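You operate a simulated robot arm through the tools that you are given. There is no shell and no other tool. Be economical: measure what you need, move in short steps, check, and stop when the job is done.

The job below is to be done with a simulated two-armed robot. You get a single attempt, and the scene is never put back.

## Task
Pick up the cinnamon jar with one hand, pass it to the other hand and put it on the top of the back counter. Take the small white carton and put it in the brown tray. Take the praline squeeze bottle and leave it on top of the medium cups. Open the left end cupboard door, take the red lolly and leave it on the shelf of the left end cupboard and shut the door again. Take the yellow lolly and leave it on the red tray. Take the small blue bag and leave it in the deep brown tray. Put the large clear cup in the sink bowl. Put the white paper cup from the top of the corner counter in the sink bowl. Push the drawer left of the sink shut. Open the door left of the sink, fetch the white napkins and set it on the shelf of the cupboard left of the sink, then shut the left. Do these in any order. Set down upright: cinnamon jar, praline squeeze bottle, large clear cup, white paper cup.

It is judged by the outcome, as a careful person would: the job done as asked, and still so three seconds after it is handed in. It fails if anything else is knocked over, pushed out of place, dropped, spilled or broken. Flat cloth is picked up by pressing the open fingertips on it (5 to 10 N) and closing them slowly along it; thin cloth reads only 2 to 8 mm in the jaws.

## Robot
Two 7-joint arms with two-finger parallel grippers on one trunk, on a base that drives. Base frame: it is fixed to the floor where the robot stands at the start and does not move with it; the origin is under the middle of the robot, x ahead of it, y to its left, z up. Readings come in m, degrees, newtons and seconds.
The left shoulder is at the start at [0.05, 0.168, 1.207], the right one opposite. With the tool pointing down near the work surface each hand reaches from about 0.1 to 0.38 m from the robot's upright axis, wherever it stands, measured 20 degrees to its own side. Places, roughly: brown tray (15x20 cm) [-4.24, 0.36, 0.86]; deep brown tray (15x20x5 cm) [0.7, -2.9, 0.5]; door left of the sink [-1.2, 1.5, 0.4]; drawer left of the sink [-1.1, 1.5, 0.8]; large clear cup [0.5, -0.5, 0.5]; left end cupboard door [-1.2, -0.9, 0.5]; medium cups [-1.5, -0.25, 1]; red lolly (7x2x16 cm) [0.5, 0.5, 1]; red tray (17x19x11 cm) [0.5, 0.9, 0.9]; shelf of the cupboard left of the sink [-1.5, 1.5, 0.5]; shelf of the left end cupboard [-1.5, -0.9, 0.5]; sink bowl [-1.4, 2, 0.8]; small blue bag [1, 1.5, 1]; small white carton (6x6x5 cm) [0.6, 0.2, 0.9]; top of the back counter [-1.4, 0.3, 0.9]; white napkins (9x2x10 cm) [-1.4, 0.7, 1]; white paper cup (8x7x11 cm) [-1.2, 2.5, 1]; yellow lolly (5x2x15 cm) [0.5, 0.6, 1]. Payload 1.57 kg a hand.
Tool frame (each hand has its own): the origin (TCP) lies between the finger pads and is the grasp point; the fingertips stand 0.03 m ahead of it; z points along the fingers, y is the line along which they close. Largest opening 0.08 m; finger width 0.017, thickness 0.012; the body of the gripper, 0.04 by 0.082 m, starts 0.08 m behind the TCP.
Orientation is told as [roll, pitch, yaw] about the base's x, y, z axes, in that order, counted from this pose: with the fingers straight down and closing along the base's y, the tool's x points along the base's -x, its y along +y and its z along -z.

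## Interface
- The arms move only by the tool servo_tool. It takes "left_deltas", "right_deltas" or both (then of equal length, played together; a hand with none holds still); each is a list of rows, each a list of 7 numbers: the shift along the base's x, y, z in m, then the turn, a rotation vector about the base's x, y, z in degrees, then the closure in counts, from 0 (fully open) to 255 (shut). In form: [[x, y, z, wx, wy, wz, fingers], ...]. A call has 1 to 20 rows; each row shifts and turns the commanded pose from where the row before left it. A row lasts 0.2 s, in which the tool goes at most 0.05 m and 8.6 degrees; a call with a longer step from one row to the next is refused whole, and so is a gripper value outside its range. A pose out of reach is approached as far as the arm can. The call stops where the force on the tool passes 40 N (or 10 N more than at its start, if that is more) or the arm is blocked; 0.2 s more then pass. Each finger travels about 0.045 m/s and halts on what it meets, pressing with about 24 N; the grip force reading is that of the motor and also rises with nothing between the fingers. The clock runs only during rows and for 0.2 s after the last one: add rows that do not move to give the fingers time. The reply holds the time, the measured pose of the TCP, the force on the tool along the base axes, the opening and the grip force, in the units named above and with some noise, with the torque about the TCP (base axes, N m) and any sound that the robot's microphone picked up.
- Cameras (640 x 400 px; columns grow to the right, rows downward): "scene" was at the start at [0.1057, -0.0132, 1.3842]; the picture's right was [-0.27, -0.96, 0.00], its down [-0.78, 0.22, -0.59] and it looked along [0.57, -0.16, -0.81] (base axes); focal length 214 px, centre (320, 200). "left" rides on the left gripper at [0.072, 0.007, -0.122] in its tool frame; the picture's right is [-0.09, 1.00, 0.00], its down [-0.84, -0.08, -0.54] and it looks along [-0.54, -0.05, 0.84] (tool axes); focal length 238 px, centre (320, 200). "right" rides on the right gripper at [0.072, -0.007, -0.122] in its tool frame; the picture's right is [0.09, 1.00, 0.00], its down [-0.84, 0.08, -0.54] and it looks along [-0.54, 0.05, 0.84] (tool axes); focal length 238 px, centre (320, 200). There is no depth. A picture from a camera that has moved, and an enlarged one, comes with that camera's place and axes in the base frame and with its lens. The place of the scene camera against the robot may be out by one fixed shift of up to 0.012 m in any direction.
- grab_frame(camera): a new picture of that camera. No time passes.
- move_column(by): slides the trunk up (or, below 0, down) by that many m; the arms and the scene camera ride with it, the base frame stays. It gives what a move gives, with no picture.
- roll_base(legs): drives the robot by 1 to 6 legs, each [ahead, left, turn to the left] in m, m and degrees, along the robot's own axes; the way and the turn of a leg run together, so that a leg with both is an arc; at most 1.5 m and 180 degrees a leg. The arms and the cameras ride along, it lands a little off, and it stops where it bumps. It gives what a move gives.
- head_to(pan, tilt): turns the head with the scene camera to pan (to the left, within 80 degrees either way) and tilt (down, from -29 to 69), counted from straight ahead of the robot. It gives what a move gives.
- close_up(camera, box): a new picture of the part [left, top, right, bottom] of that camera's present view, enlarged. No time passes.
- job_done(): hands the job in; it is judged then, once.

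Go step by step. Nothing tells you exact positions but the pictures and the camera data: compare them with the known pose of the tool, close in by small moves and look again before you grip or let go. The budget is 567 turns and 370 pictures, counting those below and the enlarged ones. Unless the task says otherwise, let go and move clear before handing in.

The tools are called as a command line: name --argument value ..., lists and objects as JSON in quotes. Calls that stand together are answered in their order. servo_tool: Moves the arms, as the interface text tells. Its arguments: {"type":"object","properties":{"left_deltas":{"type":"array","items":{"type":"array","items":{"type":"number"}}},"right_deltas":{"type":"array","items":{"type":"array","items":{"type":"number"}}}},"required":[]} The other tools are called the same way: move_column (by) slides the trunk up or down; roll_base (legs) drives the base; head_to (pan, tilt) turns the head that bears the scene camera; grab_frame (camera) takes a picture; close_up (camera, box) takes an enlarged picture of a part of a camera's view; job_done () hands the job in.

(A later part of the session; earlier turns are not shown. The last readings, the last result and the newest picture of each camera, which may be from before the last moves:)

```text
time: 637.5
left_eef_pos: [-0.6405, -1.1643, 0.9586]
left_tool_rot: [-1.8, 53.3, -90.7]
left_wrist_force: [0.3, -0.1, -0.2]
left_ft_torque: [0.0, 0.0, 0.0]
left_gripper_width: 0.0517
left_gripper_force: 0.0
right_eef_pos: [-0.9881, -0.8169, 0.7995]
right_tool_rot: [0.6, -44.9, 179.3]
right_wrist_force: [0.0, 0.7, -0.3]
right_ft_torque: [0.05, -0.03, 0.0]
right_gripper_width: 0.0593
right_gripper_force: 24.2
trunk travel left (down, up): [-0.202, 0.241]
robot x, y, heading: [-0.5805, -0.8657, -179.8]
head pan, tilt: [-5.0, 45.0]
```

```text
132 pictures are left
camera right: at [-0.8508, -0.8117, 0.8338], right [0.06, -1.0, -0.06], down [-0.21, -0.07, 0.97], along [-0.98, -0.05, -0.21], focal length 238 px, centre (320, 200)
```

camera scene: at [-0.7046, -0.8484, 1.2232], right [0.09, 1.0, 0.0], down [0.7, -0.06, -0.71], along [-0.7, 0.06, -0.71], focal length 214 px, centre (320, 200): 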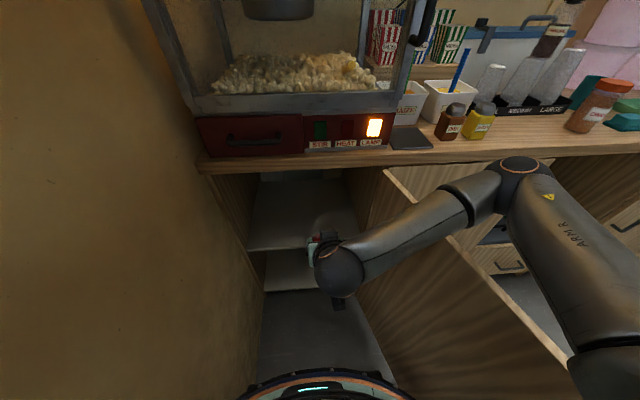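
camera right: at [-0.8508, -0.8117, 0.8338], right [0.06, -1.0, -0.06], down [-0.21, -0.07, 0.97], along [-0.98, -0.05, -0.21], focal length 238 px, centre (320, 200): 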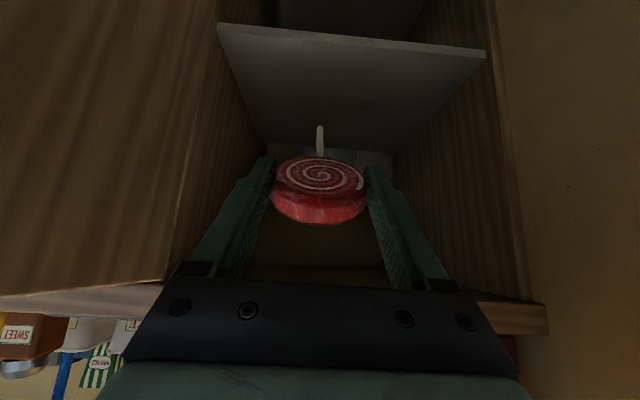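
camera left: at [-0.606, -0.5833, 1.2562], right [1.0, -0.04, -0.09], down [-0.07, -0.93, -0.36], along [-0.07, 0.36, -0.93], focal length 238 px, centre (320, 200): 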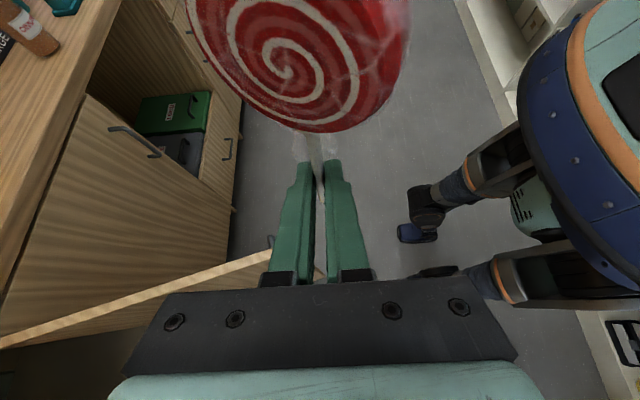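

Great view into the cupboard. Reach in and down toward the shelf.

servo_tool --right_deltas '[[-0.025, 0, -0.02, 0, 0, 0, 140], [-0.025, 0, -0.025, 0, 0, 0, 140], [-0.025, 0, -0.025, 0, 0, 0, 140], [-0.025, -0.005, -0.025, 0, 0, 0, 140], [-0.025, -0.005, -0.025, 0, 0, 0, 140], [-0.025, -0.005, -0.025, 0, 0, 0, 140], [-0.02, -0.005, -0.02, 0, 0, 0, 140], [0, 0, 0, 0, 0, 0, 140]]'

grab_frame --camera "scene"

grab_frame --camera "right"

```text
time: 639.3
left_eef_pos: [-0.6407, -1.1638, 0.9597]
left_tool_rot: [-1.8, 53.4, -90.7]
left_wrist_force: [0.3, -0.7, 0.2]
left_ft_torque: [0.0, 0.01, -0.02]
left_gripper_width: 0.052
left_gripper_force: 0.0
right_eef_pos: [-1.1574, -0.838, 0.6319]
right_tool_rot: [0.5, -44.9, 179.5]
right_wrist_force: [0.2, 0.8, 0.3]
right_ft_torque: [0.0, 0.0, -0.02]
right_gripper_width: 0.0597
right_gripper_force: 23.9
trunk travel left (down, up): [-0.202, 0.241]
robot x, y, heading: [-0.5782, -0.8631, -179.7]
head pan, tilt: [-5.0, 45.0]
```

```text
131 pictures are left
camera scene: at [-0.7047, -0.8484, 1.2231], right [0.09, 1.0, 0.0], down [0.7, -0.06, -0.71], along [-0.7, 0.06, -0.71], focal length 214 px, centre (320, 200)
```

scene: 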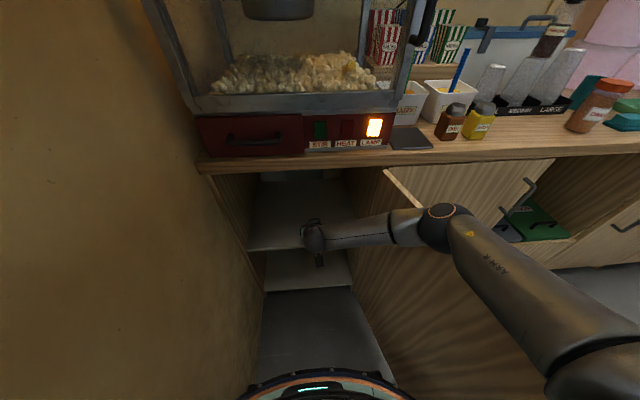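

```text
130 pictures are left
camera right: at [-1.0212, -0.8312, 0.6689], right [0.06, -1.0, -0.06], down [-0.21, -0.07, 0.97], along [-0.98, -0.05, -0.21], focal length 238 px, centre (320, 200)
```

right: 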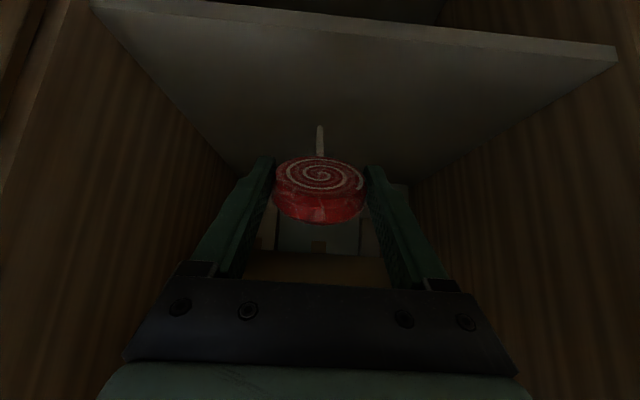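

servo_tool --right_deltas '[[-0.02, 0, -0.015, 0, 0, 0, 140], [-0.02, 0, -0.015, 0, 0, 0, 140], [-0.015, 0, -0.015, 0, 0, 0, 140], [0, 0, -0.01, 0, 0, 0, 140], [0, 0, 0, 0, 0, 0, 140]]'

grab_frame --camera "right"

```text
time: 640.5
left_eef_pos: [-0.64, -1.1634, 0.9588]
left_tool_rot: [-1.8, 53.4, -90.9]
left_wrist_force: [0.0, 0.4, 0.0]
left_ft_torque: [0.0, 0.01, -0.02]
left_gripper_width: 0.0519
left_gripper_force: 0.2
right_eef_pos: [-1.2124, -0.8378, 0.5811]
right_tool_rot: [0.6, -45.0, 179.5]
right_wrist_force: [0.4, -0.6, 6.8]
right_ft_torque: [0.03, 0.63, 0.02]
right_gripper_width: 0.0594
right_gripper_force: 23.8
trunk travel left (down, up): [-0.202, 0.241]
robot x, y, heading: [-0.5797, -0.8625, -179.8]
head pan, tilt: [-5.0, 45.0]
```

```text
129 pictures are left
camera right: at [-1.0765, -0.8314, 0.6148], right [0.06, -1.0, -0.06], down [-0.21, -0.07, 0.98], along [-0.98, -0.05, -0.21], focal length 238 px, centre (320, 200)
```

right: 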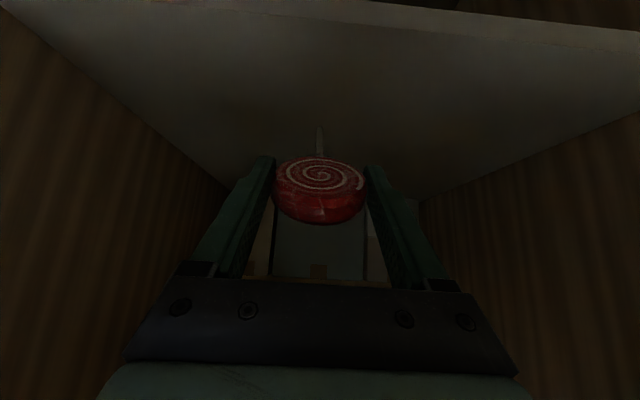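

Stick touches the shelf. Lower further to pivot the lolly flat.

servo_tool --right_deltas '[[0, 0, -0.01, 0, 0, 0, 140], [0, 0, -0.01, 0, 0, 0, 140], [0, 0, -0.01, 0, 0, 0, 140], [0, 0, -0.01, 0, 0, 0, 140], [0, 0, 0, 0, 0, 0, 140]]'

grab_frame --camera "right"

```text
time: 641.7
left_eef_pos: [-0.6397, -1.1636, 0.9592]
left_tool_rot: [-1.9, 53.4, -90.7]
left_wrist_force: [0.6, -0.2, -0.6]
left_ft_torque: [-0.01, -0.01, -0.01]
left_gripper_width: 0.0518
left_gripper_force: 0.1
right_eef_pos: [-1.2091, -0.8358, 0.5576]
right_tool_rot: [0.7, -44.9, 179.5]
right_wrist_force: [0.8, -2.3, 3.4]
right_ft_torque: [-0.13, 0.44, 0.17]
right_gripper_width: 0.0594
right_gripper_force: 23.5
right hand out of reach, approached as far as the arm can: row 3, 4
trunk travel left (down, up): [-0.202, 0.241]
robot x, y, heading: [-0.5779, -0.8611, -180.0]
head pan, tilt: [-5.0, 45.0]
```

```text
128 pictures are left
camera right: at [-1.0742, -0.8304, 0.594], right [0.06, -1.0, -0.06], down [-0.21, -0.07, 0.98], along [-0.98, -0.05, -0.21], focal length 238 px, centre (320, 200)
```

right: 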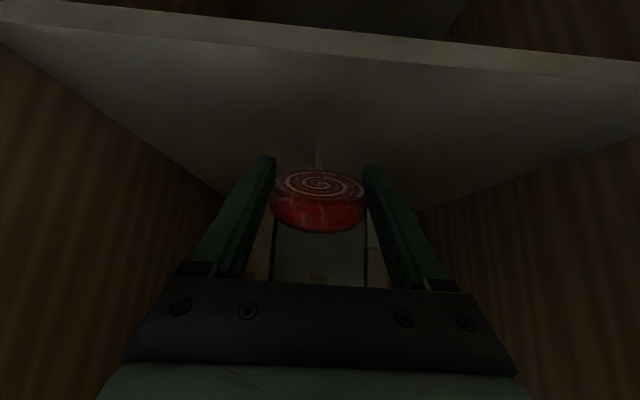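

move_column --by -0.025

grab_frame --camera "right"

grab_frame --camera "scene"

```text
time: 642.4
left_eef_pos: [-0.6405, -1.1647, 0.9341]
left_tool_rot: [-1.8, 53.4, -90.7]
left_wrist_force: [0.6, -0.5, -0.1]
left_ft_torque: [0.01, -0.01, -0.03]
left_gripper_width: 0.052
left_gripper_force: 0.1
right_eef_pos: [-1.21, -0.8351, 0.5328]
right_tool_rot: [0.6, -44.7, 179.4]
right_wrist_force: [-0.8, 0.4, 1.7]
right_ft_torque: [0.0, 0.26, 0.0]
right_gripper_width: 0.0598
right_gripper_force: 24.3
trunk travel left (down, up): [-0.177, 0.266]
robot x, y, heading: [-0.58, -0.8592, -179.8]
head pan, tilt: [-5.0, 45.0]
```

```text
127 pictures are left
camera right: at [-1.0743, -0.8295, 0.5683], right [0.06, -1.0, -0.06], down [-0.21, -0.07, 0.97], along [-0.98, -0.05, -0.22], focal length 238 px, centre (320, 200)
```

right: 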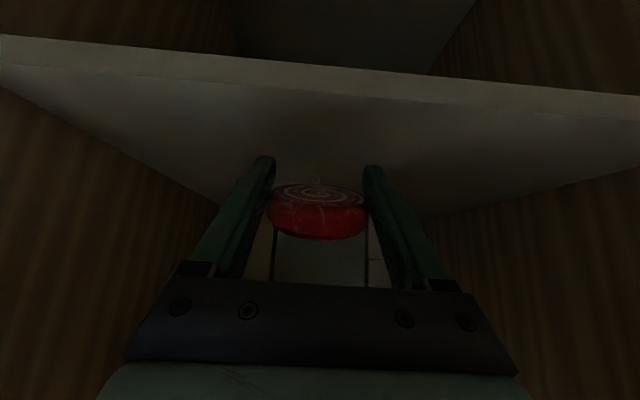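

```text
126 pictures are left
camera scene: at [-0.7046, -0.8483, 1.198], right [0.09, 1.0, 0.0], down [0.7, -0.06, -0.71], along [-0.7, 0.06, -0.71], focal length 214 px, centre (320, 200)
```

scene: 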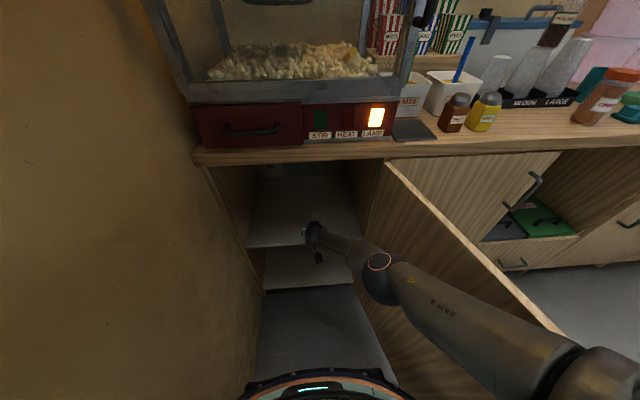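

move_column --by -0.01

servo_tool --right_deltas '[[0, 0, 0, 0, 0, 0, 100], [0, 0, 0, 0, 0, 0, 60], [0, 0, 0, 0, 0, 0, 20], [0, 0, 0, 0, 0, 0, 0], [0, 0, 0, 0, 0, 0, 0]]'

grab_frame --camera "right"

```text
time: 643.0
left_eef_pos: [-0.64, -1.1643, 0.9249]
left_tool_rot: [-1.9, 53.4, -90.7]
left_wrist_force: [-0.1, 0.3, -0.6]
left_ft_torque: [-0.03, -0.02, 0.03]
left_gripper_width: 0.0518
left_gripper_force: 0.0
right_eef_pos: [-1.2111, -0.8362, 0.5222]
right_tool_rot: [0.6, -44.8, 179.3]
right_wrist_force: [-0.2, 0.3, 1.6]
right_ft_torque: [0.01, 0.35, -0.03]
right_gripper_width: 0.0598
right_gripper_force: 24.0
trunk travel left (down, up): [-0.167, 0.276]
robot x, y, heading: [-0.578, -0.8608, -179.7]
head pan, tilt: [-5.0, 45.0]
```

```text
time: 644.2
left_eef_pos: [-0.6411, -1.1634, 0.9246]
left_tool_rot: [-1.9, 53.5, -90.7]
left_wrist_force: [0.3, 0.4, -0.6]
left_ft_torque: [0.02, -0.01, -0.02]
left_gripper_width: 0.052
left_gripper_force: 0.0
right_eef_pos: [-1.2111, -0.8362, 0.5226]
right_tool_rot: [0.6, -44.9, 179.4]
right_wrist_force: [-0.7, -0.4, -1.8]
right_ft_torque: [-0.02, 0.01, 0.0]
right_gripper_width: 0.0798
right_gripper_force: 0.1
trunk travel left (down, up): [-0.167, 0.276]
robot x, y, heading: [-0.5775, -0.8604, -179.8]
head pan, tilt: [-5.0, 45.0]
```

```text
125 pictures are left
camera right: at [-1.0745, -0.83, 0.5588], right [0.06, -1.0, -0.06], down [-0.21, -0.07, 0.97], along [-0.98, -0.05, -0.21], focal length 238 px, centre (320, 200)
```

right: 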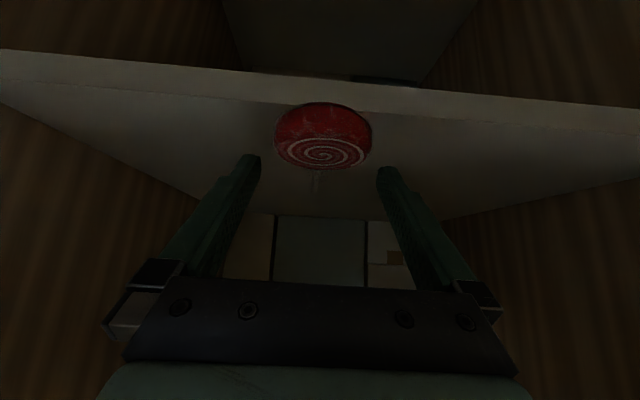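

Lolly is flat on the shelf. Retract along the tool axis, then raise the trunk and back out.

servo_tool --right_deltas '[[0.01, 0, 0.015, 0, 0, 0, 0], [0.02, 0, 0.02, 0, 0, 0, 0], [0.025, 0, 0.025, 0, 0, 0, 0], [0.025, 0, 0.025, 0, 0, 0, 0], [0.025, 0, 0.025, 0, 0, 0, 0], [0.025, 0, 0.025, 0, 0, 0, 0], [0.02, 0, 0.025, 0, 0, 0, 0]]'

move_column --by 0.25

grab_frame --camera "right"

roll_base --legs '[[-0.3, 0, 0]]'

grab_frame --camera "scene"

```text
time: 645.8
left_eef_pos: [-0.6397, -1.1648, 0.9239]
left_tool_rot: [-1.8, 53.4, -90.7]
left_wrist_force: [1.4, 0.1, -0.6]
left_ft_torque: [0.01, 0.0, 0.0]
left_gripper_width: 0.0518
left_gripper_force: 0.0
right_eef_pos: [-1.0619, -0.8353, 0.6823]
right_tool_rot: [0.6, -44.8, 179.4]
right_wrist_force: [-0.1, 0.3, -0.2]
right_ft_torque: [-0.03, 0.03, -0.03]
right_gripper_width: 0.0801
right_gripper_force: 0.0
trunk travel left (down, up): [-0.167, 0.276]
robot x, y, heading: [-0.5772, -0.8597, -180.0]
head pan, tilt: [-5.0, 45.0]
```

```text
time: 648.4
left_eef_pos: [-0.6397, -1.1632, 1.1739]
left_tool_rot: [-1.8, 53.4, -90.7]
left_wrist_force: [-0.4, 0.2, -1.3]
left_ft_torque: [0.0, -0.03, 0.0]
left_gripper_width: 0.0519
left_gripper_force: 0.1
right_eef_pos: [-1.0612, -0.8364, 0.933]
right_tool_rot: [0.6, -44.9, 179.5]
right_wrist_force: [0.1, -0.1, 1.1]
right_ft_torque: [0.02, -0.03, -0.03]
right_gripper_width: 0.0802
right_gripper_force: 0.2
trunk travel left (down, up): [-0.417, 0.026]
robot x, y, heading: [-0.5781, -0.8611, -179.9]
head pan, tilt: [-5.0, 45.0]
```

```text
124 pictures are left
camera right: at [-0.9252, -0.83, 0.9687], right [0.06, -1.0, -0.06], down [-0.21, -0.07, 0.97], along [-0.98, -0.05, -0.21], focal length 238 px, centre (320, 200)
```

right: 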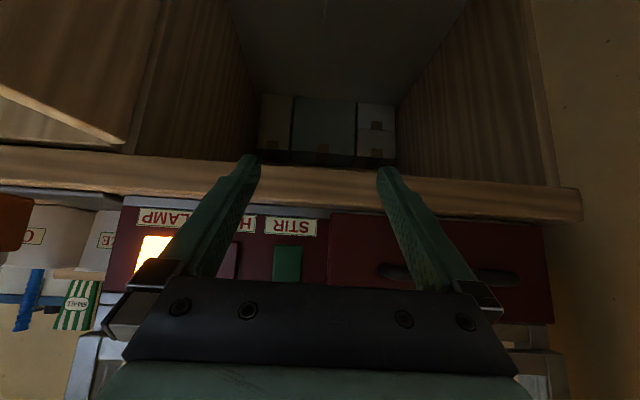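

```text
time: 650.4
left_eef_pos: [-0.3419, -1.1633, 1.1755]
left_tool_rot: [-1.9, 53.4, -90.7]
left_wrist_force: [0.9, -0.3, -1.2]
left_ft_torque: [0.0, 0.01, 0.02]
left_gripper_width: 0.0519
left_gripper_force: 0.0
right_eef_pos: [-0.7625, -0.8357, 0.9323]
right_tool_rot: [0.6, -44.9, 179.6]
right_wrist_force: [0.4, -0.2, -0.2]
right_ft_torque: [0.03, 0.02, -0.03]
right_gripper_width: 0.0799
right_gripper_force: 0.1
trunk travel left (down, up): [-0.417, 0.026]
robot x, y, heading: [-0.2835, -0.8589, -180.1]
head pan, tilt: [-5.0, 45.0]
```

```text
123 pictures are left
camera scene: at [-0.4053, -0.8477, 1.4382], right [0.08, 1.0, 0.0], down [0.7, -0.06, -0.71], along [-0.71, 0.06, -0.71], focal length 214 px, centre (320, 200)
```

scene: 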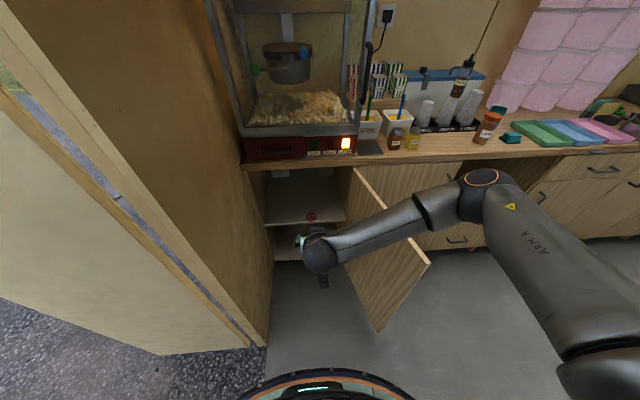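

close_up --camera "scene" --box '[250, 160, 410, 260]'

servo_tool --right_deltas '[[0, 0, 0.03, 0, -7.5, 0, 60], [0, 0, 0.03, 0, -7.5, 0, 120], [0, 0, 0.03, 0, -7.5, 0, 180], [0, 0, 0.02, 0, -7.5, 0, 255], [0, 0, 0, 0, -7.5, 0, 255], [0, 0, 0, 0, -7.5, 0, 255]]'

roll_base --legs '[[0, -0.5, 0]]'

servo_tool --right_deltas '[[0, 0, -0.04, 0, 0, 0, 255], [0, 0, -0.04, 0, 0, 0, 255], [0, 0, -0.04, 0, 0, 0, 255], [0, 0, -0.04, 0, 0, 0, 255], [0, 0, -0.04, 0, 0, 0, 255], [0, 0, 0, 0, 0, 0, 255]]'

grab_frame --camera "right"

```text
4.00 times, centred on (330, 210) of scene
camera zoom: at [-0.4053, -0.8477, 1.4382], right [0.08, 1.0, 0.0], down [0.7, -0.06, -0.71], along [-0.71, 0.06, -0.71], focal length 858 px, centre (280, 160)
```

zoom: 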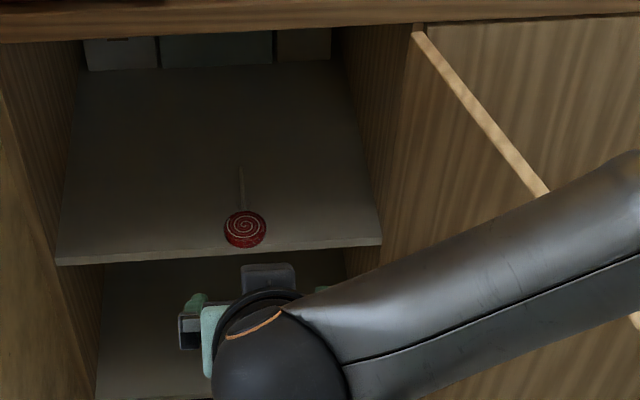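

```text
time: 651.8
left_eef_pos: [-0.3417, -1.1635, 1.1741]
left_tool_rot: [-1.9, 53.4, -90.6]
left_wrist_force: [0.0, 0.1, -0.1]
left_ft_torque: [0.04, 0.04, 0.0]
left_gripper_width: 0.0519
left_gripper_force: 0.0
right_eef_pos: [-0.7632, -0.8357, 1.0413]
right_tool_rot: [0.3, 0.3, 179.7]
right_wrist_force: [-0.5, 0.6, -0.4]
right_ft_torque: [0.01, -0.01, 0.02]
right_gripper_width: 0.0
right_gripper_force: 21.7
trunk travel left (down, up): [-0.417, 0.026]
robot x, y, heading: [-0.2831, -0.8615, -179.6]
head pan, tilt: [-5.0, 45.0]
```

```text
time: 656.7
left_eef_pos: [-0.3414, -0.6631, 1.174]
left_tool_rot: [-1.8, 53.4, -90.7]
left_wrist_force: [-1.5, 0.2, -0.5]
left_ft_torque: [-0.02, 0.01, 0.01]
left_gripper_width: 0.0519
left_gripper_force: 0.0
right_eef_pos: [-0.7649, -0.3369, 1.0437]
right_tool_rot: [0.2, 0.1, 179.7]
right_wrist_force: [0.7, 0.2, -0.8]
right_ft_torque: [0.04, -0.02, 0.0]
right_gripper_width: 0.0002
right_gripper_force: 22.0
trunk travel left (down, up): [-0.417, 0.026]
robot x, y, heading: [-0.2838, -0.3595, -180.0]
head pan, tilt: [-5.0, 45.0]
```

```text
time: 658.1
left_eef_pos: [-0.3423, -0.6631, 1.1732]
left_tool_rot: [-1.9, 53.4, -90.6]
left_wrist_force: [0.3, -0.3, 0.2]
left_ft_torque: [0.0, 0.02, -0.02]
left_gripper_width: 0.0521
left_gripper_force: 0.0
right_eef_pos: [-0.7639, -0.3342, 0.8421]
right_tool_rot: [0.2, 0.0, 179.7]
right_wrist_force: [0.2, 0.5, -0.2]
right_ft_torque: [0.02, -0.05, -0.02]
right_gripper_width: 0.0001
right_gripper_force: 20.8
trunk travel left (down, up): [-0.417, 0.026]
robot x, y, heading: [-0.2829, -0.3631, -179.9]
head pan, tilt: [-5.0, 45.0]
```

```text
121 pictures are left
camera right: at [-0.694, -0.329, 0.9649], right [0.09, -1.0, 0.0], down [-0.84, -0.07, 0.54], along [-0.54, -0.05, -0.84], focal length 238 px, centre (320, 200)
```

right: 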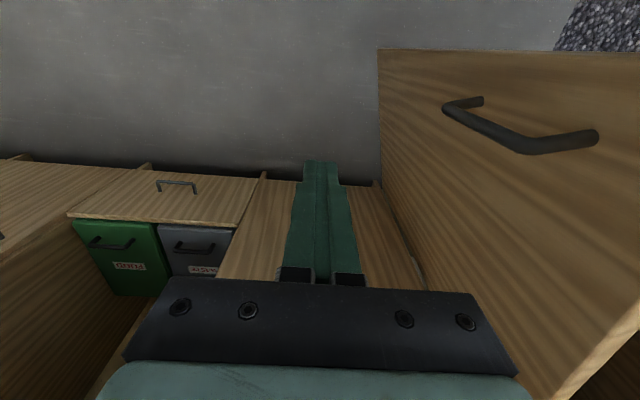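

Red lolly lies well on the shelf. Now sweep the door shut from its outer side.

roll_base --legs '[[0, 0.4, 0], [0.12, 0.03, 0]]'

grab_frame --camera "scene"

```text
time: 663.1
left_eef_pos: [-0.4621, -1.0959, 1.1738]
left_tool_rot: [-1.8, 53.4, -90.5]
left_wrist_force: [0.8, 0.3, 0.4]
left_ft_torque: [0.0, 0.04, -0.03]
left_gripper_width: 0.0521
left_gripper_force: 0.1
right_eef_pos: [-0.8828, -0.7678, 0.8442]
right_tool_rot: [0.2, 0.2, 179.8]
right_wrist_force: [0.2, 0.0, 0.2]
right_ft_torque: [0.03, -0.02, 0.04]
right_gripper_width: 0.0
right_gripper_force: 21.4
trunk travel left (down, up): [-0.417, 0.026]
robot x, y, heading: [-0.4002, -0.7924, -179.9]
head pan, tilt: [-5.0, 45.0]
```

```text
120 pictures are left
camera scene: at [-0.5264, -0.7799, 1.438], right [0.08, 1.0, 0.0], down [0.71, -0.06, -0.71], along [-0.7, 0.06, -0.71], focal length 214 px, centre (320, 200)
```

scene: 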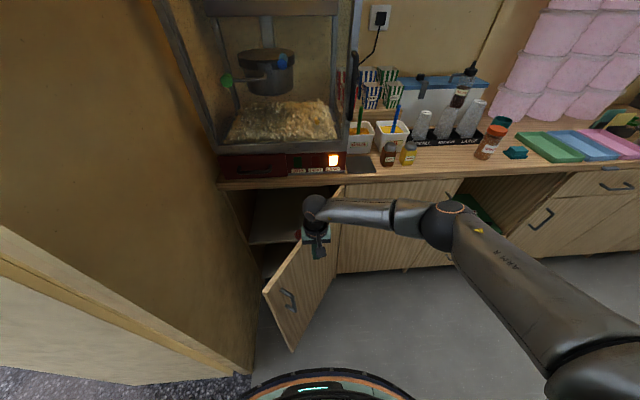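

roll_base --legs '[[0.14, 0.03, 0]]'

grab_frame --camera "scene"

```text
time: 664.4
left_eef_pos: [-0.5984, -1.1253, 1.175]
left_tool_rot: [-1.8, 53.4, -90.4]
left_wrist_force: [-0.4, 0.8, 0.5]
left_ft_torque: [0.03, 0.0, -0.01]
left_gripper_width: 0.0518
left_gripper_force: 0.0
right_eef_pos: [-1.0212, -0.7982, 0.8434]
right_tool_rot: [0.2, 0.2, 179.8]
right_wrist_force: [0.7, 0.1, 0.7]
right_ft_torque: [-0.03, -0.01, 0.01]
right_gripper_width: 0.0001
right_gripper_force: 21.3
trunk travel left (down, up): [-0.417, 0.026]
robot x, y, heading: [-0.5345, -0.821, -179.7]
head pan, tilt: [-5.0, 45.0]
```

```text
119 pictures are left
camera scene: at [-0.6637, -0.8104, 1.438], right [0.08, 1.0, 0.0], down [0.71, -0.06, -0.71], along [-0.7, 0.06, -0.71], focal length 214 px, centre (320, 200)
```

scene: 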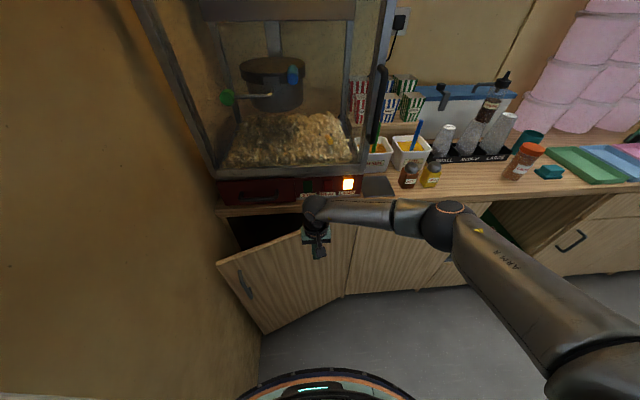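

Nearly shut. Re-pitch the fist forward for the final push below the counter edge.

servo_tool --right_deltas '[[0.03, 0, 0, 0, 0, 0, 255], [0.03, 0, 0, 0, 7.5, 0, 255], [0, -0.01, 0, 0, 7.5, 0, 255], [0, -0.01, -0.01, 0, 7.5, 0, 255], [0, -0.01, -0.01, 0, 7.5, 0, 255], [0, -0.01, -0.01, 0, 7.5, 0, 255], [0, -0.01, -0.01, 0, 7.5, 0, 255], [0, 0, -0.01, 0, 7.5, 0, 255], [0, 0, 0, 0, 0, 0, 255]]'

move_column --by -0.08

servo_tool --right_deltas '[[-0.03, 0, 0, 0, 0, 0, 255], [-0.03, 0, 0, 0, 0, 0, 255], [-0.03, 0, 0, 0, 0, 0, 255], [-0.03, 0, 0, 0, 0, 0, 255], [-0.02, 0, 0, 0, 0, 0, 255], [-0.02, 0, 0, 0, 0, 0, 255]]'

grab_frame --camera "scene"

```text
time: 666.4
left_eef_pos: [-0.5979, -1.1259, 1.1737]
left_tool_rot: [-1.9, 53.4, -90.5]
left_wrist_force: [0.2, 0.7, 0.2]
left_ft_torque: [0.02, -0.01, -0.01]
left_gripper_width: 0.0517
left_gripper_force: 0.0
right_eef_pos: [-0.9602, -0.8484, 0.7933]
right_tool_rot: [0.6, -52.5, 179.5]
right_wrist_force: [-0.9, 0.2, 0.7]
right_ft_torque: [0.01, -0.02, 0.01]
right_gripper_width: 0.0
right_gripper_force: 21.0
trunk travel left (down, up): [-0.417, 0.026]
robot x, y, heading: [-0.538, -0.8209, -179.8]
head pan, tilt: [-5.0, 45.0]
```

```text
time: 667.6
left_eef_pos: [-0.5962, -1.1239, 1.0941]
left_tool_rot: [-1.8, 53.4, -90.7]
left_wrist_force: [0.6, -1.2, 0.7]
left_ft_torque: [0.03, 0.0, 0.03]
left_gripper_width: 0.0517
left_gripper_force: 0.1
right_eef_pos: [-0.9602, -0.8486, 0.7124]
right_tool_rot: [0.5, -52.4, 179.6]
right_wrist_force: [-0.4, 0.1, 1.4]
right_ft_torque: [-0.01, 0.02, 0.01]
right_gripper_width: 0.0002
right_gripper_force: 21.7
trunk travel left (down, up): [-0.337, 0.106]
robot x, y, heading: [-0.5376, -0.8232, -179.7]
head pan, tilt: [-5.0, 45.0]
```

```text
time: 669.0
left_eef_pos: [-0.5976, -1.1253, 1.0948]
left_tool_rot: [-1.8, 53.4, -90.5]
left_wrist_force: [-0.4, 0.8, 0.5]
left_ft_torque: [0.01, -0.05, -0.01]
left_gripper_width: 0.0517
left_gripper_force: 0.2
right_eef_pos: [-1.1203, -0.8471, 0.7136]
right_tool_rot: [0.5, -52.5, 179.6]
right_wrist_force: [-0.1, 0.5, 0.6]
right_ft_torque: [0.03, 0.01, -0.02]
right_gripper_width: 0.0002
right_gripper_force: 21.2
trunk travel left (down, up): [-0.337, 0.106]
robot x, y, heading: [-0.5348, -0.8237, -179.7]
head pan, tilt: [-5.0, 45.0]
```

```text
118 pictures are left
camera scene: at [-0.6628, -0.8102, 1.3581], right [0.08, 1.0, 0.0], down [0.7, -0.06, -0.71], along [-0.7, 0.06, -0.71], focal length 214 px, centre (320, 200)
```

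scene: 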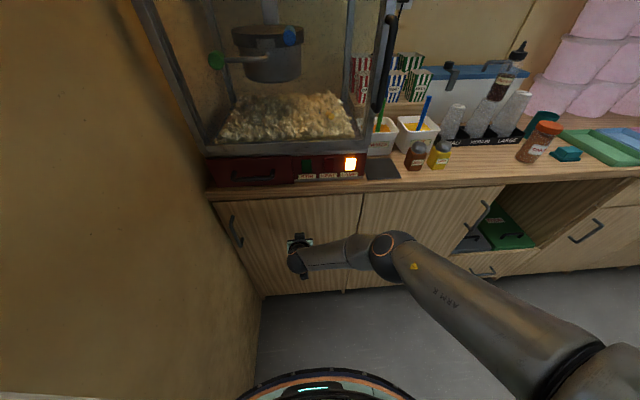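

Almost flush; push until the force limit.

servo_tool --right_deltas '[[-0.01, 0, 0, 0, 0, 0, 255], [-0.01, 0, 0, 0, 0, 0, 255], [-0.01, 0, 0, 0, 0, 0, 255], [-0.01, 0, 0, 0, 0, 0, 255]]'

grab_frame --camera "right"

close_up --camera "scene" --box '[200, 170, 400, 310]'

```text
time: 669.6
left_eef_pos: [-0.5968, -1.1256, 1.0943]
left_tool_rot: [-2.0, 53.3, -90.6]
left_wrist_force: [0.2, 0.1, 0.0]
left_ft_torque: [0.0, -0.01, 0.01]
left_gripper_width: 0.0516
left_gripper_force: 0.1
right_eef_pos: [-1.1324, -0.8541, 0.707]
right_tool_rot: [1.2, -51.3, 179.4]
right_wrist_force: [8.4, 0.4, 3.1]
right_ft_torque: [0.03, -0.01, 0.0]
right_gripper_width: 0.0001
right_gripper_force: 20.9
trunk travel left (down, up): [-0.337, 0.106]
robot x, y, heading: [-0.5353, -0.8234, -179.6]
head pan, tilt: [-5.0, 45.0]
stopped in row 3 (right hand): the force on the tool passed its limit at 68 N (the readings are from after the stop); the commanded pose is now the measured one
```

```text
117 pictures are left
camera right: at [-0.9928, -0.8465, 0.7278], right [0.06, -1.0, -0.06], down [-0.1, -0.06, 0.99], along [-0.99, -0.06, -0.1], focal length 238 px, centre (320, 200)
```

right: 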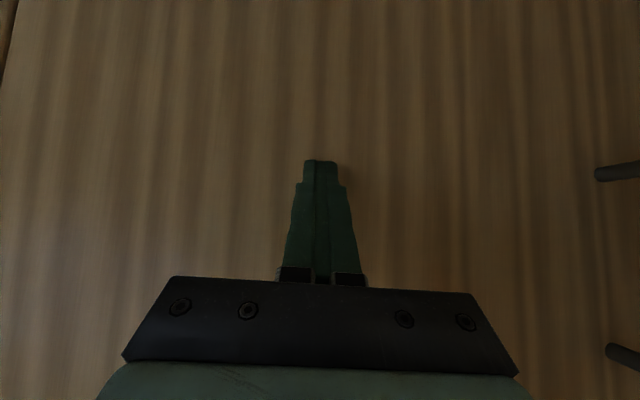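

```text
2.86 times, centred on (300, 240) of scene
camera zoom: at [-0.6615, -0.81, 1.3582], right [0.08, 1.0, 0.0], down [0.7, -0.06, -0.71], along [-0.7, 0.06, -0.71], focal length 613 px, centre (377, 86)
```

zoom: 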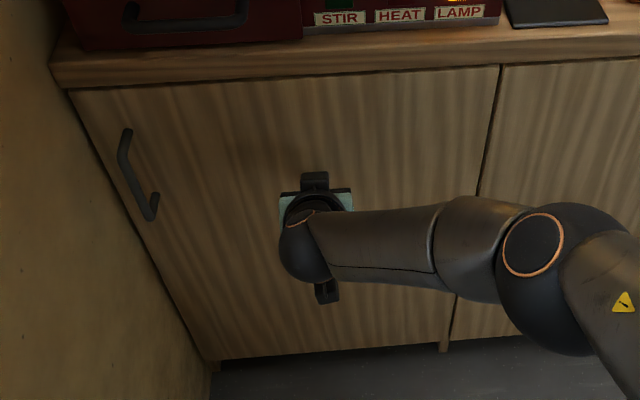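

Door is shut flush. Next: the large clear cup. Back out, reset both hands to fingers-down.

roll_base --legs '[[-0.25, 0, 0], [0, -0.3, 0]]'

servo_tool --right_deltas '[[0.02, 0, 0.03, 0, -7.5, 0, 200], [0.02, 0, 0.03, 0, -7.5, 0, 100], [0.02, 0, 0.03, 0, -7.5, 0, 0], [0.02, 0, 0.03, 0, -7.5, 0, 0], [0.02, 0, 0.03, 0, -7.5, 0, 0], [0.02, 0, 0.03, 0, -7.5, 0, 0], [0.02, 0, 0.03, 0, -6.5, 0, 0], [0.02, 0.02, 0.03, 0, 0, 0, 0], [0, 0.02, 0.03, 0, 0, 0, 0], [0, 0.02, 0.03, 0, 0, 0, 0], [0, 0, 0, 0, 0, 0, 0], [0, 0, 0, 0, 0, 0, 0], [0, 0, 0, 0, 0, 0, 0], [0, 0, 0, 0, 0, 0, 0], [0, 0, 0, 0, 0, 0, 0], [0, 0, 0, 0, 0, 0, 0], [0, 0, 0, 0, 0, 0, 0], [0, 0, 0, 0, 0, 0, 0], [0, 0, 0, 0, 0, 0, 0], [0, 0, 0, 0, 0, 0, 0]]' --left_deltas '[[-0.03, 0, 0, 0, 0, 0, 60], [-0.04, 0, 0, 0, 0, 0, 0], [-0.04, 0, 0, -7.5, 0, 0, 0], [-0.03, 0, 0, -7.5, 0, 0, 0], [-0.03, 0, 0, -7.5, 0, 0, 0], [-0.02, 0, 0, -7.5, 0, 0, 0], [0, 0, 0, -7.5, 0, 0, 0], [0, 0, 0, -7.5, 0, 0, 0], [0, 0, 0, -7.5, 0, 0, 0], [0, 0, 0, 0, 0, -8.2, 0], [0, 0, 0, 0, 0, -8.2, 0], [0, 0, 0, 0, 0, -8.2, 0], [0, 0, 0, 0, 0, -8.2, 0], [0, 0, 0, 0, 0, -8.2, 0], [0, 0, 0, 0, 0, -8.2, 0], [0, 0, 0, 0, 0, -8.2, 0], [0, 0, 0, 0, 0, -8.2, 0], [0, 0, 0, 0, 0, -8.2, 0], [0, 0, 0, 0, 0, -8.2, 0], [0, 0, 0, 0, 0, -7, 0]]'

roll_base --legs '[[-0.1, 0, 0], [0, 0, -90], [0, 0, -90]]'

head_to --pan 0 --tilt 48

grab_frame --camera "scene"

```text
time: 674.3
left_eef_pos: [-0.3468, -0.8241, 1.0946]
left_tool_rot: [-1.8, 53.4, -90.4]
left_wrist_force: [0.7, 0.1, 0.1]
left_ft_torque: [-0.01, -0.03, -0.04]
left_gripper_width: 0.052
left_gripper_force: 0.1
right_eef_pos: [-0.8844, -0.5525, 0.7082]
right_tool_rot: [1.2, -51.4, 179.6]
right_wrist_force: [-0.7, -0.1, 0.0]
right_ft_torque: [0.0, -0.02, 0.0]
right_gripper_width: 0.0
right_gripper_force: 20.4
trunk travel left (down, up): [-0.337, 0.106]
robot x, y, heading: [-0.2871, -0.5191, -179.3]
head pan, tilt: [-5.0, 45.0]
```

```text
time: 678.5
left_eef_pos: [-0.5365, -0.8249, 1.0936]
left_tool_rot: [-1.5, 0.9, -179.5]
left_wrist_force: [-1.0, 0.2, -0.8]
left_ft_torque: [-0.01, 0.04, -0.01]
left_gripper_width: 0.0799
left_gripper_force: 0.1
right_eef_pos: [-0.7242, -0.4914, 1.0082]
right_tool_rot: [0.7, 0.1, 179.7]
right_wrist_force: [-0.4, 0.2, 0.4]
right_ft_torque: [-0.01, 0.03, -0.02]
right_gripper_width: 0.0798
right_gripper_force: 0.1
trunk travel left (down, up): [-0.337, 0.106]
robot x, y, heading: [-0.2852, -0.5187, -179.3]
head pan, tilt: [-5.0, 45.0]
```

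```text
time: 687.3
left_eef_pos: [0.0674, -0.2223, 1.0939]
left_tool_rot: [-1.5, 1.0, 0.1]
left_wrist_force: [0.1, 0.0, 0.8]
left_ft_torque: [0.02, 0.06, -0.01]
left_gripper_width: 0.0798
left_gripper_force: 0.1
right_eef_pos: [0.2509, -0.5567, 1.0067]
right_tool_rot: [0.8, 0.2, -1.1]
right_wrist_force: [0.4, 1.2, 0.9]
right_ft_torque: [0.01, 0.0, -0.02]
right_gripper_width: 0.0796
right_gripper_force: 0.0
trunk travel left (down, up): [-0.337, 0.106]
robot x, y, heading: [-0.1837, -0.5226, -0.7]
head pan, tilt: [-5.0, 45.0]
```

```text
time: 688.0
left_eef_pos: [0.0689, -0.222, 1.0935]
left_tool_rot: [-1.5, 0.9, 0.0]
left_wrist_force: [0.3, -0.3, -0.1]
left_ft_torque: [0.0, -0.01, -0.01]
left_gripper_width: 0.0801
left_gripper_force: 0.0
right_eef_pos: [0.2516, -0.5559, 1.0085]
right_tool_rot: [0.7, 0.1, -1.0]
right_wrist_force: [0.9, 0.2, -0.4]
right_ft_torque: [-0.05, 0.01, 0.01]
right_gripper_width: 0.0799
right_gripper_force: 0.1
trunk travel left (down, up): [-0.337, 0.106]
robot x, y, heading: [-0.1866, -0.5197, -0.5]
head pan, tilt: [0.0, 48.0]
```

```text
115 pictures are left
camera scene: at [-0.0716, -0.5154, 1.3539], right [-0.01, -1.0, 0.0], down [-0.74, 0.01, -0.67], along [0.67, 0.0, -0.74], focal length 214 px, centre (320, 200)
```

scene: 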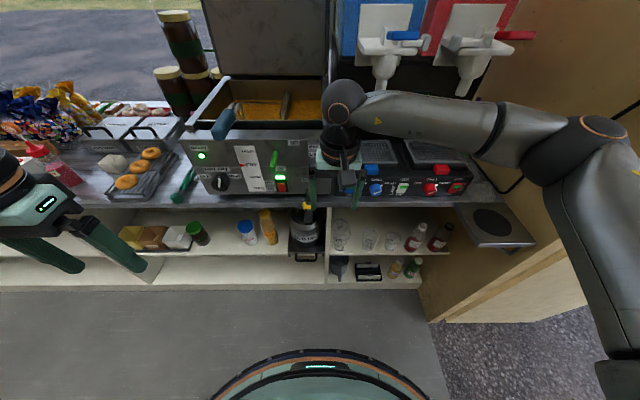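

The large cup stands on the lower shelf right of the partition, near (0.44, -0.60). Lower the trunk and pitch the right hand as I did for the jar.

roll_base --legs '[[-0.2, 0, 0]]'

move_column --by -0.335

servo_tool --right_deltas '[[0, 0, -0.01, 0, -7.5, 0, 0], [0.01, 0, -0.01, 0, -7.5, 0, 0], [0.01, 0, -0.01, 0, -7.5, 0, 0], [0.02, -0.01, -0.015, 0, -7.5, 0, 0], [0.02, -0.01, -0.015, 0, -7.5, 0, 0], [0.02, -0.01, -0.015, 0, -7.5, 0, 0], [0.02, -0.01, -0.015, 0, -7.5, 0, 0], [0.02, -0.01, -0.02, 0, 0, 0, 0], [0.02, -0.01, -0.02, 0, 0, 0, 0], [0, 0, 0, 0, 0, 0, 0]]'

grab_frame --camera "right"

```text
time: 689.6
left_eef_pos: [-0.1291, -0.2209, 1.0946]
left_tool_rot: [-1.6, 0.9, 0.1]
left_wrist_force: [-0.1, -0.9, -0.2]
left_ft_torque: [0.0, -0.01, 0.02]
left_gripper_width: 0.0798
left_gripper_force: 0.0
right_eef_pos: [0.0523, -0.5554, 1.0077]
right_tool_rot: [0.7, 0.0, -1.0]
right_wrist_force: [0.6, 0.7, -0.1]
right_ft_torque: [-0.02, 0.03, 0.03]
right_gripper_width: 0.0799
right_gripper_force: 0.0
trunk travel left (down, up): [-0.337, 0.106]
robot x, y, heading: [-0.3808, -0.5184, -0.4]
head pan, tilt: [0.0, 48.0]
```

```text
time: 692.9
left_eef_pos: [-0.1302, -0.2203, 0.7597]
left_tool_rot: [-1.6, 1.0, 0.0]
left_wrist_force: [-0.3, -0.3, 0.4]
left_ft_torque: [-0.04, 0.02, 0.02]
left_gripper_width: 0.0802
left_gripper_force: 0.1
right_eef_pos: [0.0536, -0.5549, 0.6731]
right_tool_rot: [0.8, 0.1, -1.0]
right_wrist_force: [0.3, 0.2, 0.5]
right_ft_torque: [0.03, 0.01, -0.02]
right_gripper_width: 0.0801
right_gripper_force: 0.1
trunk travel left (down, up): [-0.002, 0.441]
robot x, y, heading: [-0.3839, -0.522, -0.3]
head pan, tilt: [0.0, 48.0]
```

```text
time: 695.1
left_eef_pos: [-0.1295, -0.2204, 0.7593]
left_tool_rot: [-1.6, 0.8, -0.1]
left_wrist_force: [-0.1, -0.2, -0.6]
left_ft_torque: [0.01, -0.02, -0.02]
left_gripper_width: 0.08
left_gripper_force: 0.2
right_eef_pos: [0.1929, -0.6144, 0.5439]
right_tool_rot: [2.1, -52.4, -1.7]
right_wrist_force: [-0.4, -0.3, 0.1]
right_ft_torque: [-0.03, -0.01, 0.01]
right_gripper_width: 0.0801
right_gripper_force: 0.0
trunk travel left (down, up): [-0.002, 0.441]
robot x, y, heading: [-0.3837, -0.5227, -0.4]
head pan, tilt: [0.0, 48.0]
```

```text
114 pictures are left
camera right: at [0.0526, -0.6226, 0.5604], right [-0.05, 1.0, -0.05], down [0.08, 0.06, 1.0], along [1.0, 0.05, -0.08], focal length 238 px, centre (320, 200)
```

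right: 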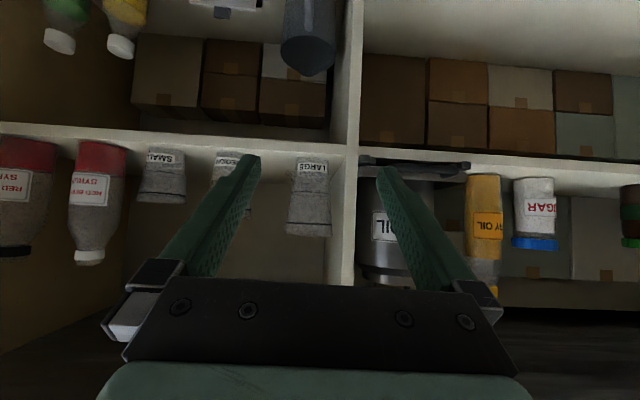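

Cup rim ≈7 cm; ~1.5–2 cm gap to the partition on its left. Narrow the opening to 72 mm, align, and approach.

servo_tool --right_deltas '[[0, -0.003, -0.02, 0, 0, 1.7, 26], [0, 0, -0.012, 0, 0, 0, 26], [0, 0, 0, 0, 0, 0, 26]]'

roll_base --legs '[[0.15, 0, 0]]'

grab_frame --camera "right"

```text
time: 695.9
left_eef_pos: [-0.1301, -0.2206, 0.7584]
left_tool_rot: [-1.5, 0.9, 0.0]
left_wrist_force: [0.4, 0.4, 0.3]
left_ft_torque: [0.0, 0.01, -0.01]
left_gripper_width: 0.0801
left_gripper_force: 0.0
right_eef_pos: [0.1932, -0.6182, 0.5105]
right_tool_rot: [2.1, -52.4, 0.1]
right_wrist_force: [0.4, 0.1, -0.2]
right_ft_torque: [0.02, 0.02, -0.01]
right_gripper_width: 0.072
right_gripper_force: 0.0
trunk travel left (down, up): [-0.002, 0.441]
robot x, y, heading: [-0.383, -0.5212, -0.3]
head pan, tilt: [0.0, 48.0]
```

```text
time: 697.2
left_eef_pos: [0.0191, -0.2216, 0.7583]
left_tool_rot: [-1.4, 1.0, 0.0]
left_wrist_force: [0.4, 0.2, -0.4]
left_ft_torque: [-0.01, 0.02, -0.03]
left_gripper_width: 0.0802
left_gripper_force: 0.0
right_eef_pos: [0.3421, -0.6195, 0.5119]
right_tool_rot: [2.0, -52.4, 0.0]
right_wrist_force: [-0.2, 0.2, -0.1]
right_ft_torque: [0.0, 0.0, 0.01]
right_gripper_width: 0.0716
right_gripper_force: 0.0
trunk travel left (down, up): [-0.002, 0.441]
robot x, y, heading: [-0.2316, -0.5217, -0.2]
head pan, tilt: [0.0, 48.0]
```

```text
113 pictures are left
camera right: at [0.2016, -0.6306, 0.5288], right [-0.08, 1.0, -0.05], down [0.08, 0.06, 1.0], along [0.99, 0.08, -0.08], focal length 238 px, centre (320, 200)
```

right: 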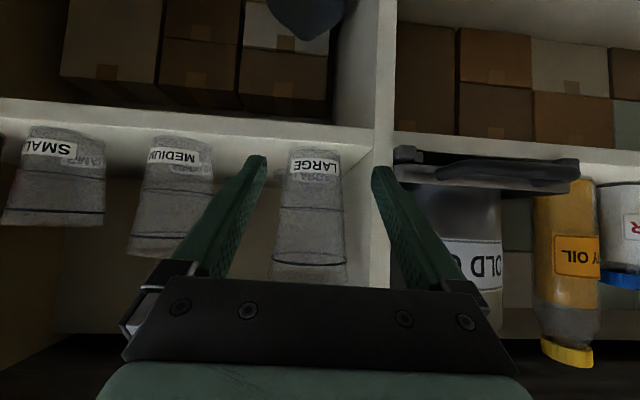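

Shift 8 mm away from the partition and advance.

servo_tool --right_deltas '[[0, -0.008, 0, 0, 0, 0, 26], [0.02, 0, 0, 0, 0, 0, 26], [0.02, 0, 0, 0, 0, 0, 26], [0.015, 0, 0, 0, 0, 0, 26], [0, 0, 0, 0, 0, 0, 26]]'

grab_frame --camera "right"

```text
time: 698.4
left_eef_pos: [0.0187, -0.2208, 0.7599]
left_tool_rot: [-1.4, 0.9, 0.0]
left_wrist_force: [-0.8, -0.1, -0.2]
left_ft_torque: [-0.04, 0.01, 0.0]
left_gripper_width: 0.08
left_gripper_force: 0.1
right_eef_pos: [0.3974, -0.628, 0.5111]
right_tool_rot: [2.0, -52.4, 0.0]
right_wrist_force: [0.3, 0.2, 0.4]
right_ft_torque: [-0.02, -0.03, -0.04]
right_gripper_width: 0.072
right_gripper_force: 0.0
trunk travel left (down, up): [-0.002, 0.441]
robot x, y, heading: [-0.23, -0.5192, -0.2]
head pan, tilt: [0.0, 48.0]
```

```text
112 pictures are left
camera right: at [0.2564, -0.639, 0.5287], right [-0.08, 1.0, -0.05], down [0.08, 0.06, 1.0], along [0.99, 0.08, -0.08], focal length 238 px, centre (320, 200)
```

right: 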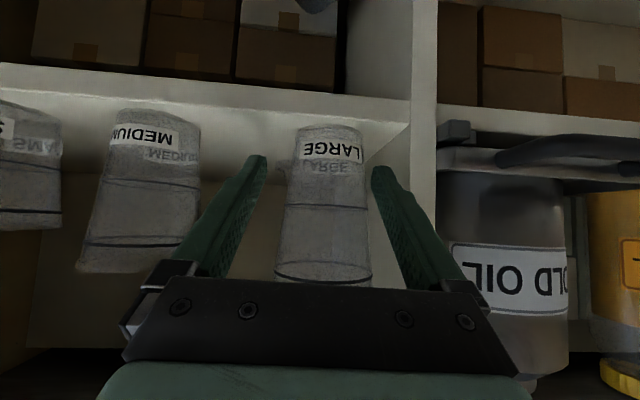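

servo_tool --right_deltas '[[0.018, 0.003, 0, 0, 0, 0, 26], [0.018, 0, 0, 0, 0, 0, 26], [0, 0, 0, 0, 0, 0, 26], [0, 0, 0, 0, 0, 0, 60], [0, 0, 0, 0, 0, 0, 80], [0, 0, 0, 0, 0, 0, 100], [0, 0, 0, 0, 0, 0, 120], [0, 0, 0, 0, 0, 0, 130]]'

grab_frame --camera "right"

```text
time: 700.2
left_eef_pos: [0.0183, -0.2211, 0.7587]
left_tool_rot: [-1.5, 0.9, 0.0]
left_wrist_force: [0.0, 0.4, 0.6]
left_ft_torque: [0.01, 0.04, 0.0]
left_gripper_width: 0.0801
left_gripper_force: 0.1
right_eef_pos: [0.4336, -0.6233, 0.5101]
right_tool_rot: [2.1, -52.4, 0.0]
right_wrist_force: [0.0, 0.7, 0.7]
right_ft_torque: [-0.01, -0.01, -0.01]
right_gripper_width: 0.0622
right_gripper_force: 23.9
trunk travel left (down, up): [-0.002, 0.441]
robot x, y, heading: [-0.234, -0.5172, -0.2]
head pan, tilt: [0.0, 48.0]
```

```text
111 pictures are left
camera right: at [0.2927, -0.6356, 0.5284], right [-0.08, 1.0, -0.05], down [0.08, 0.06, 1.0], along [0.99, 0.08, -0.08], focal length 238 px, centre (320, 200)
```

right: 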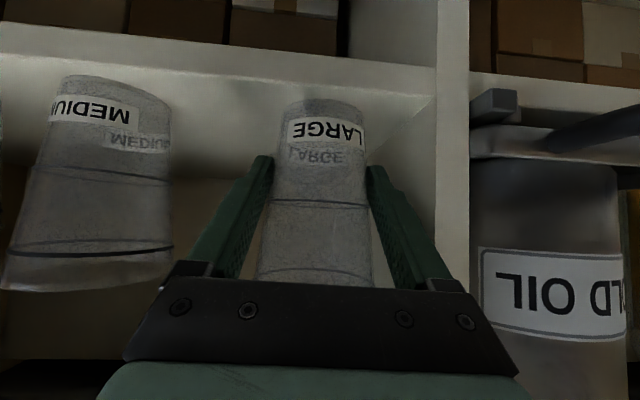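

Cup gripped. Lift slightly and back out.

servo_tool --right_deltas '[[0, 0, 0.01, 0, 0, 0, 130], [0, 0, 0.02, 0, 0, 0, 130], [0, 0, 0.01, 0, 0, 0, 130]]'

roll_base --legs '[[-0.3, 0, 0]]'

grab_frame --camera "right"

```text
time: 701.0
left_eef_pos: [0.0181, -0.2213, 0.7587]
left_tool_rot: [-1.5, 0.8, 0.1]
left_wrist_force: [-0.4, 0.1, -0.1]
left_ft_torque: [0.01, 0.01, 0.0]
left_gripper_width: 0.0801
left_gripper_force: 0.0
right_eef_pos: [0.4338, -0.6238, 0.5515]
right_tool_rot: [2.0, -52.4, 0.0]
right_wrist_force: [0.5, 0.1, -0.9]
right_ft_torque: [0.0, -0.04, -0.01]
right_gripper_width: 0.0621
right_gripper_force: 24.1
trunk travel left (down, up): [-0.002, 0.441]
robot x, y, heading: [-0.2332, -0.5194, -0.4]
head pan, tilt: [0.0, 48.0]
```

```text
time: 703.1
left_eef_pos: [-0.2822, -0.2187, 0.7594]
left_tool_rot: [-1.5, 0.9, 0.2]
left_wrist_force: [0.2, -0.3, 0.9]
left_ft_torque: [-0.03, 0.0, 0.0]
left_gripper_width: 0.0801
left_gripper_force: 0.1
right_eef_pos: [0.1329, -0.6205, 0.5498]
right_tool_rot: [1.9, -52.4, 0.3]
right_wrist_force: [0.7, -0.2, -0.8]
right_ft_torque: [-0.02, 0.02, -0.01]
right_gripper_width: 0.0619
right_gripper_force: 24.0
trunk travel left (down, up): [-0.002, 0.441]
robot x, y, heading: [-0.5357, -0.5175, -0.3]
head pan, tilt: [0.0, 48.0]
```

```text
110 pictures are left
camera right: at [-0.0073, -0.6329, 0.5684], right [-0.09, 0.99, -0.05], down [0.08, 0.06, 1.0], along [0.99, 0.08, -0.08], focal length 238 px, centre (320, 200)
```

right: 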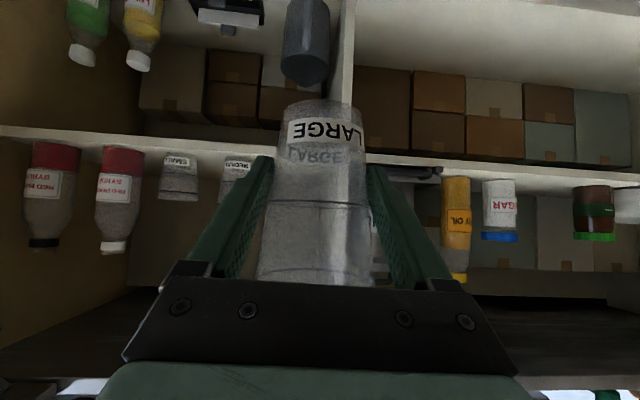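

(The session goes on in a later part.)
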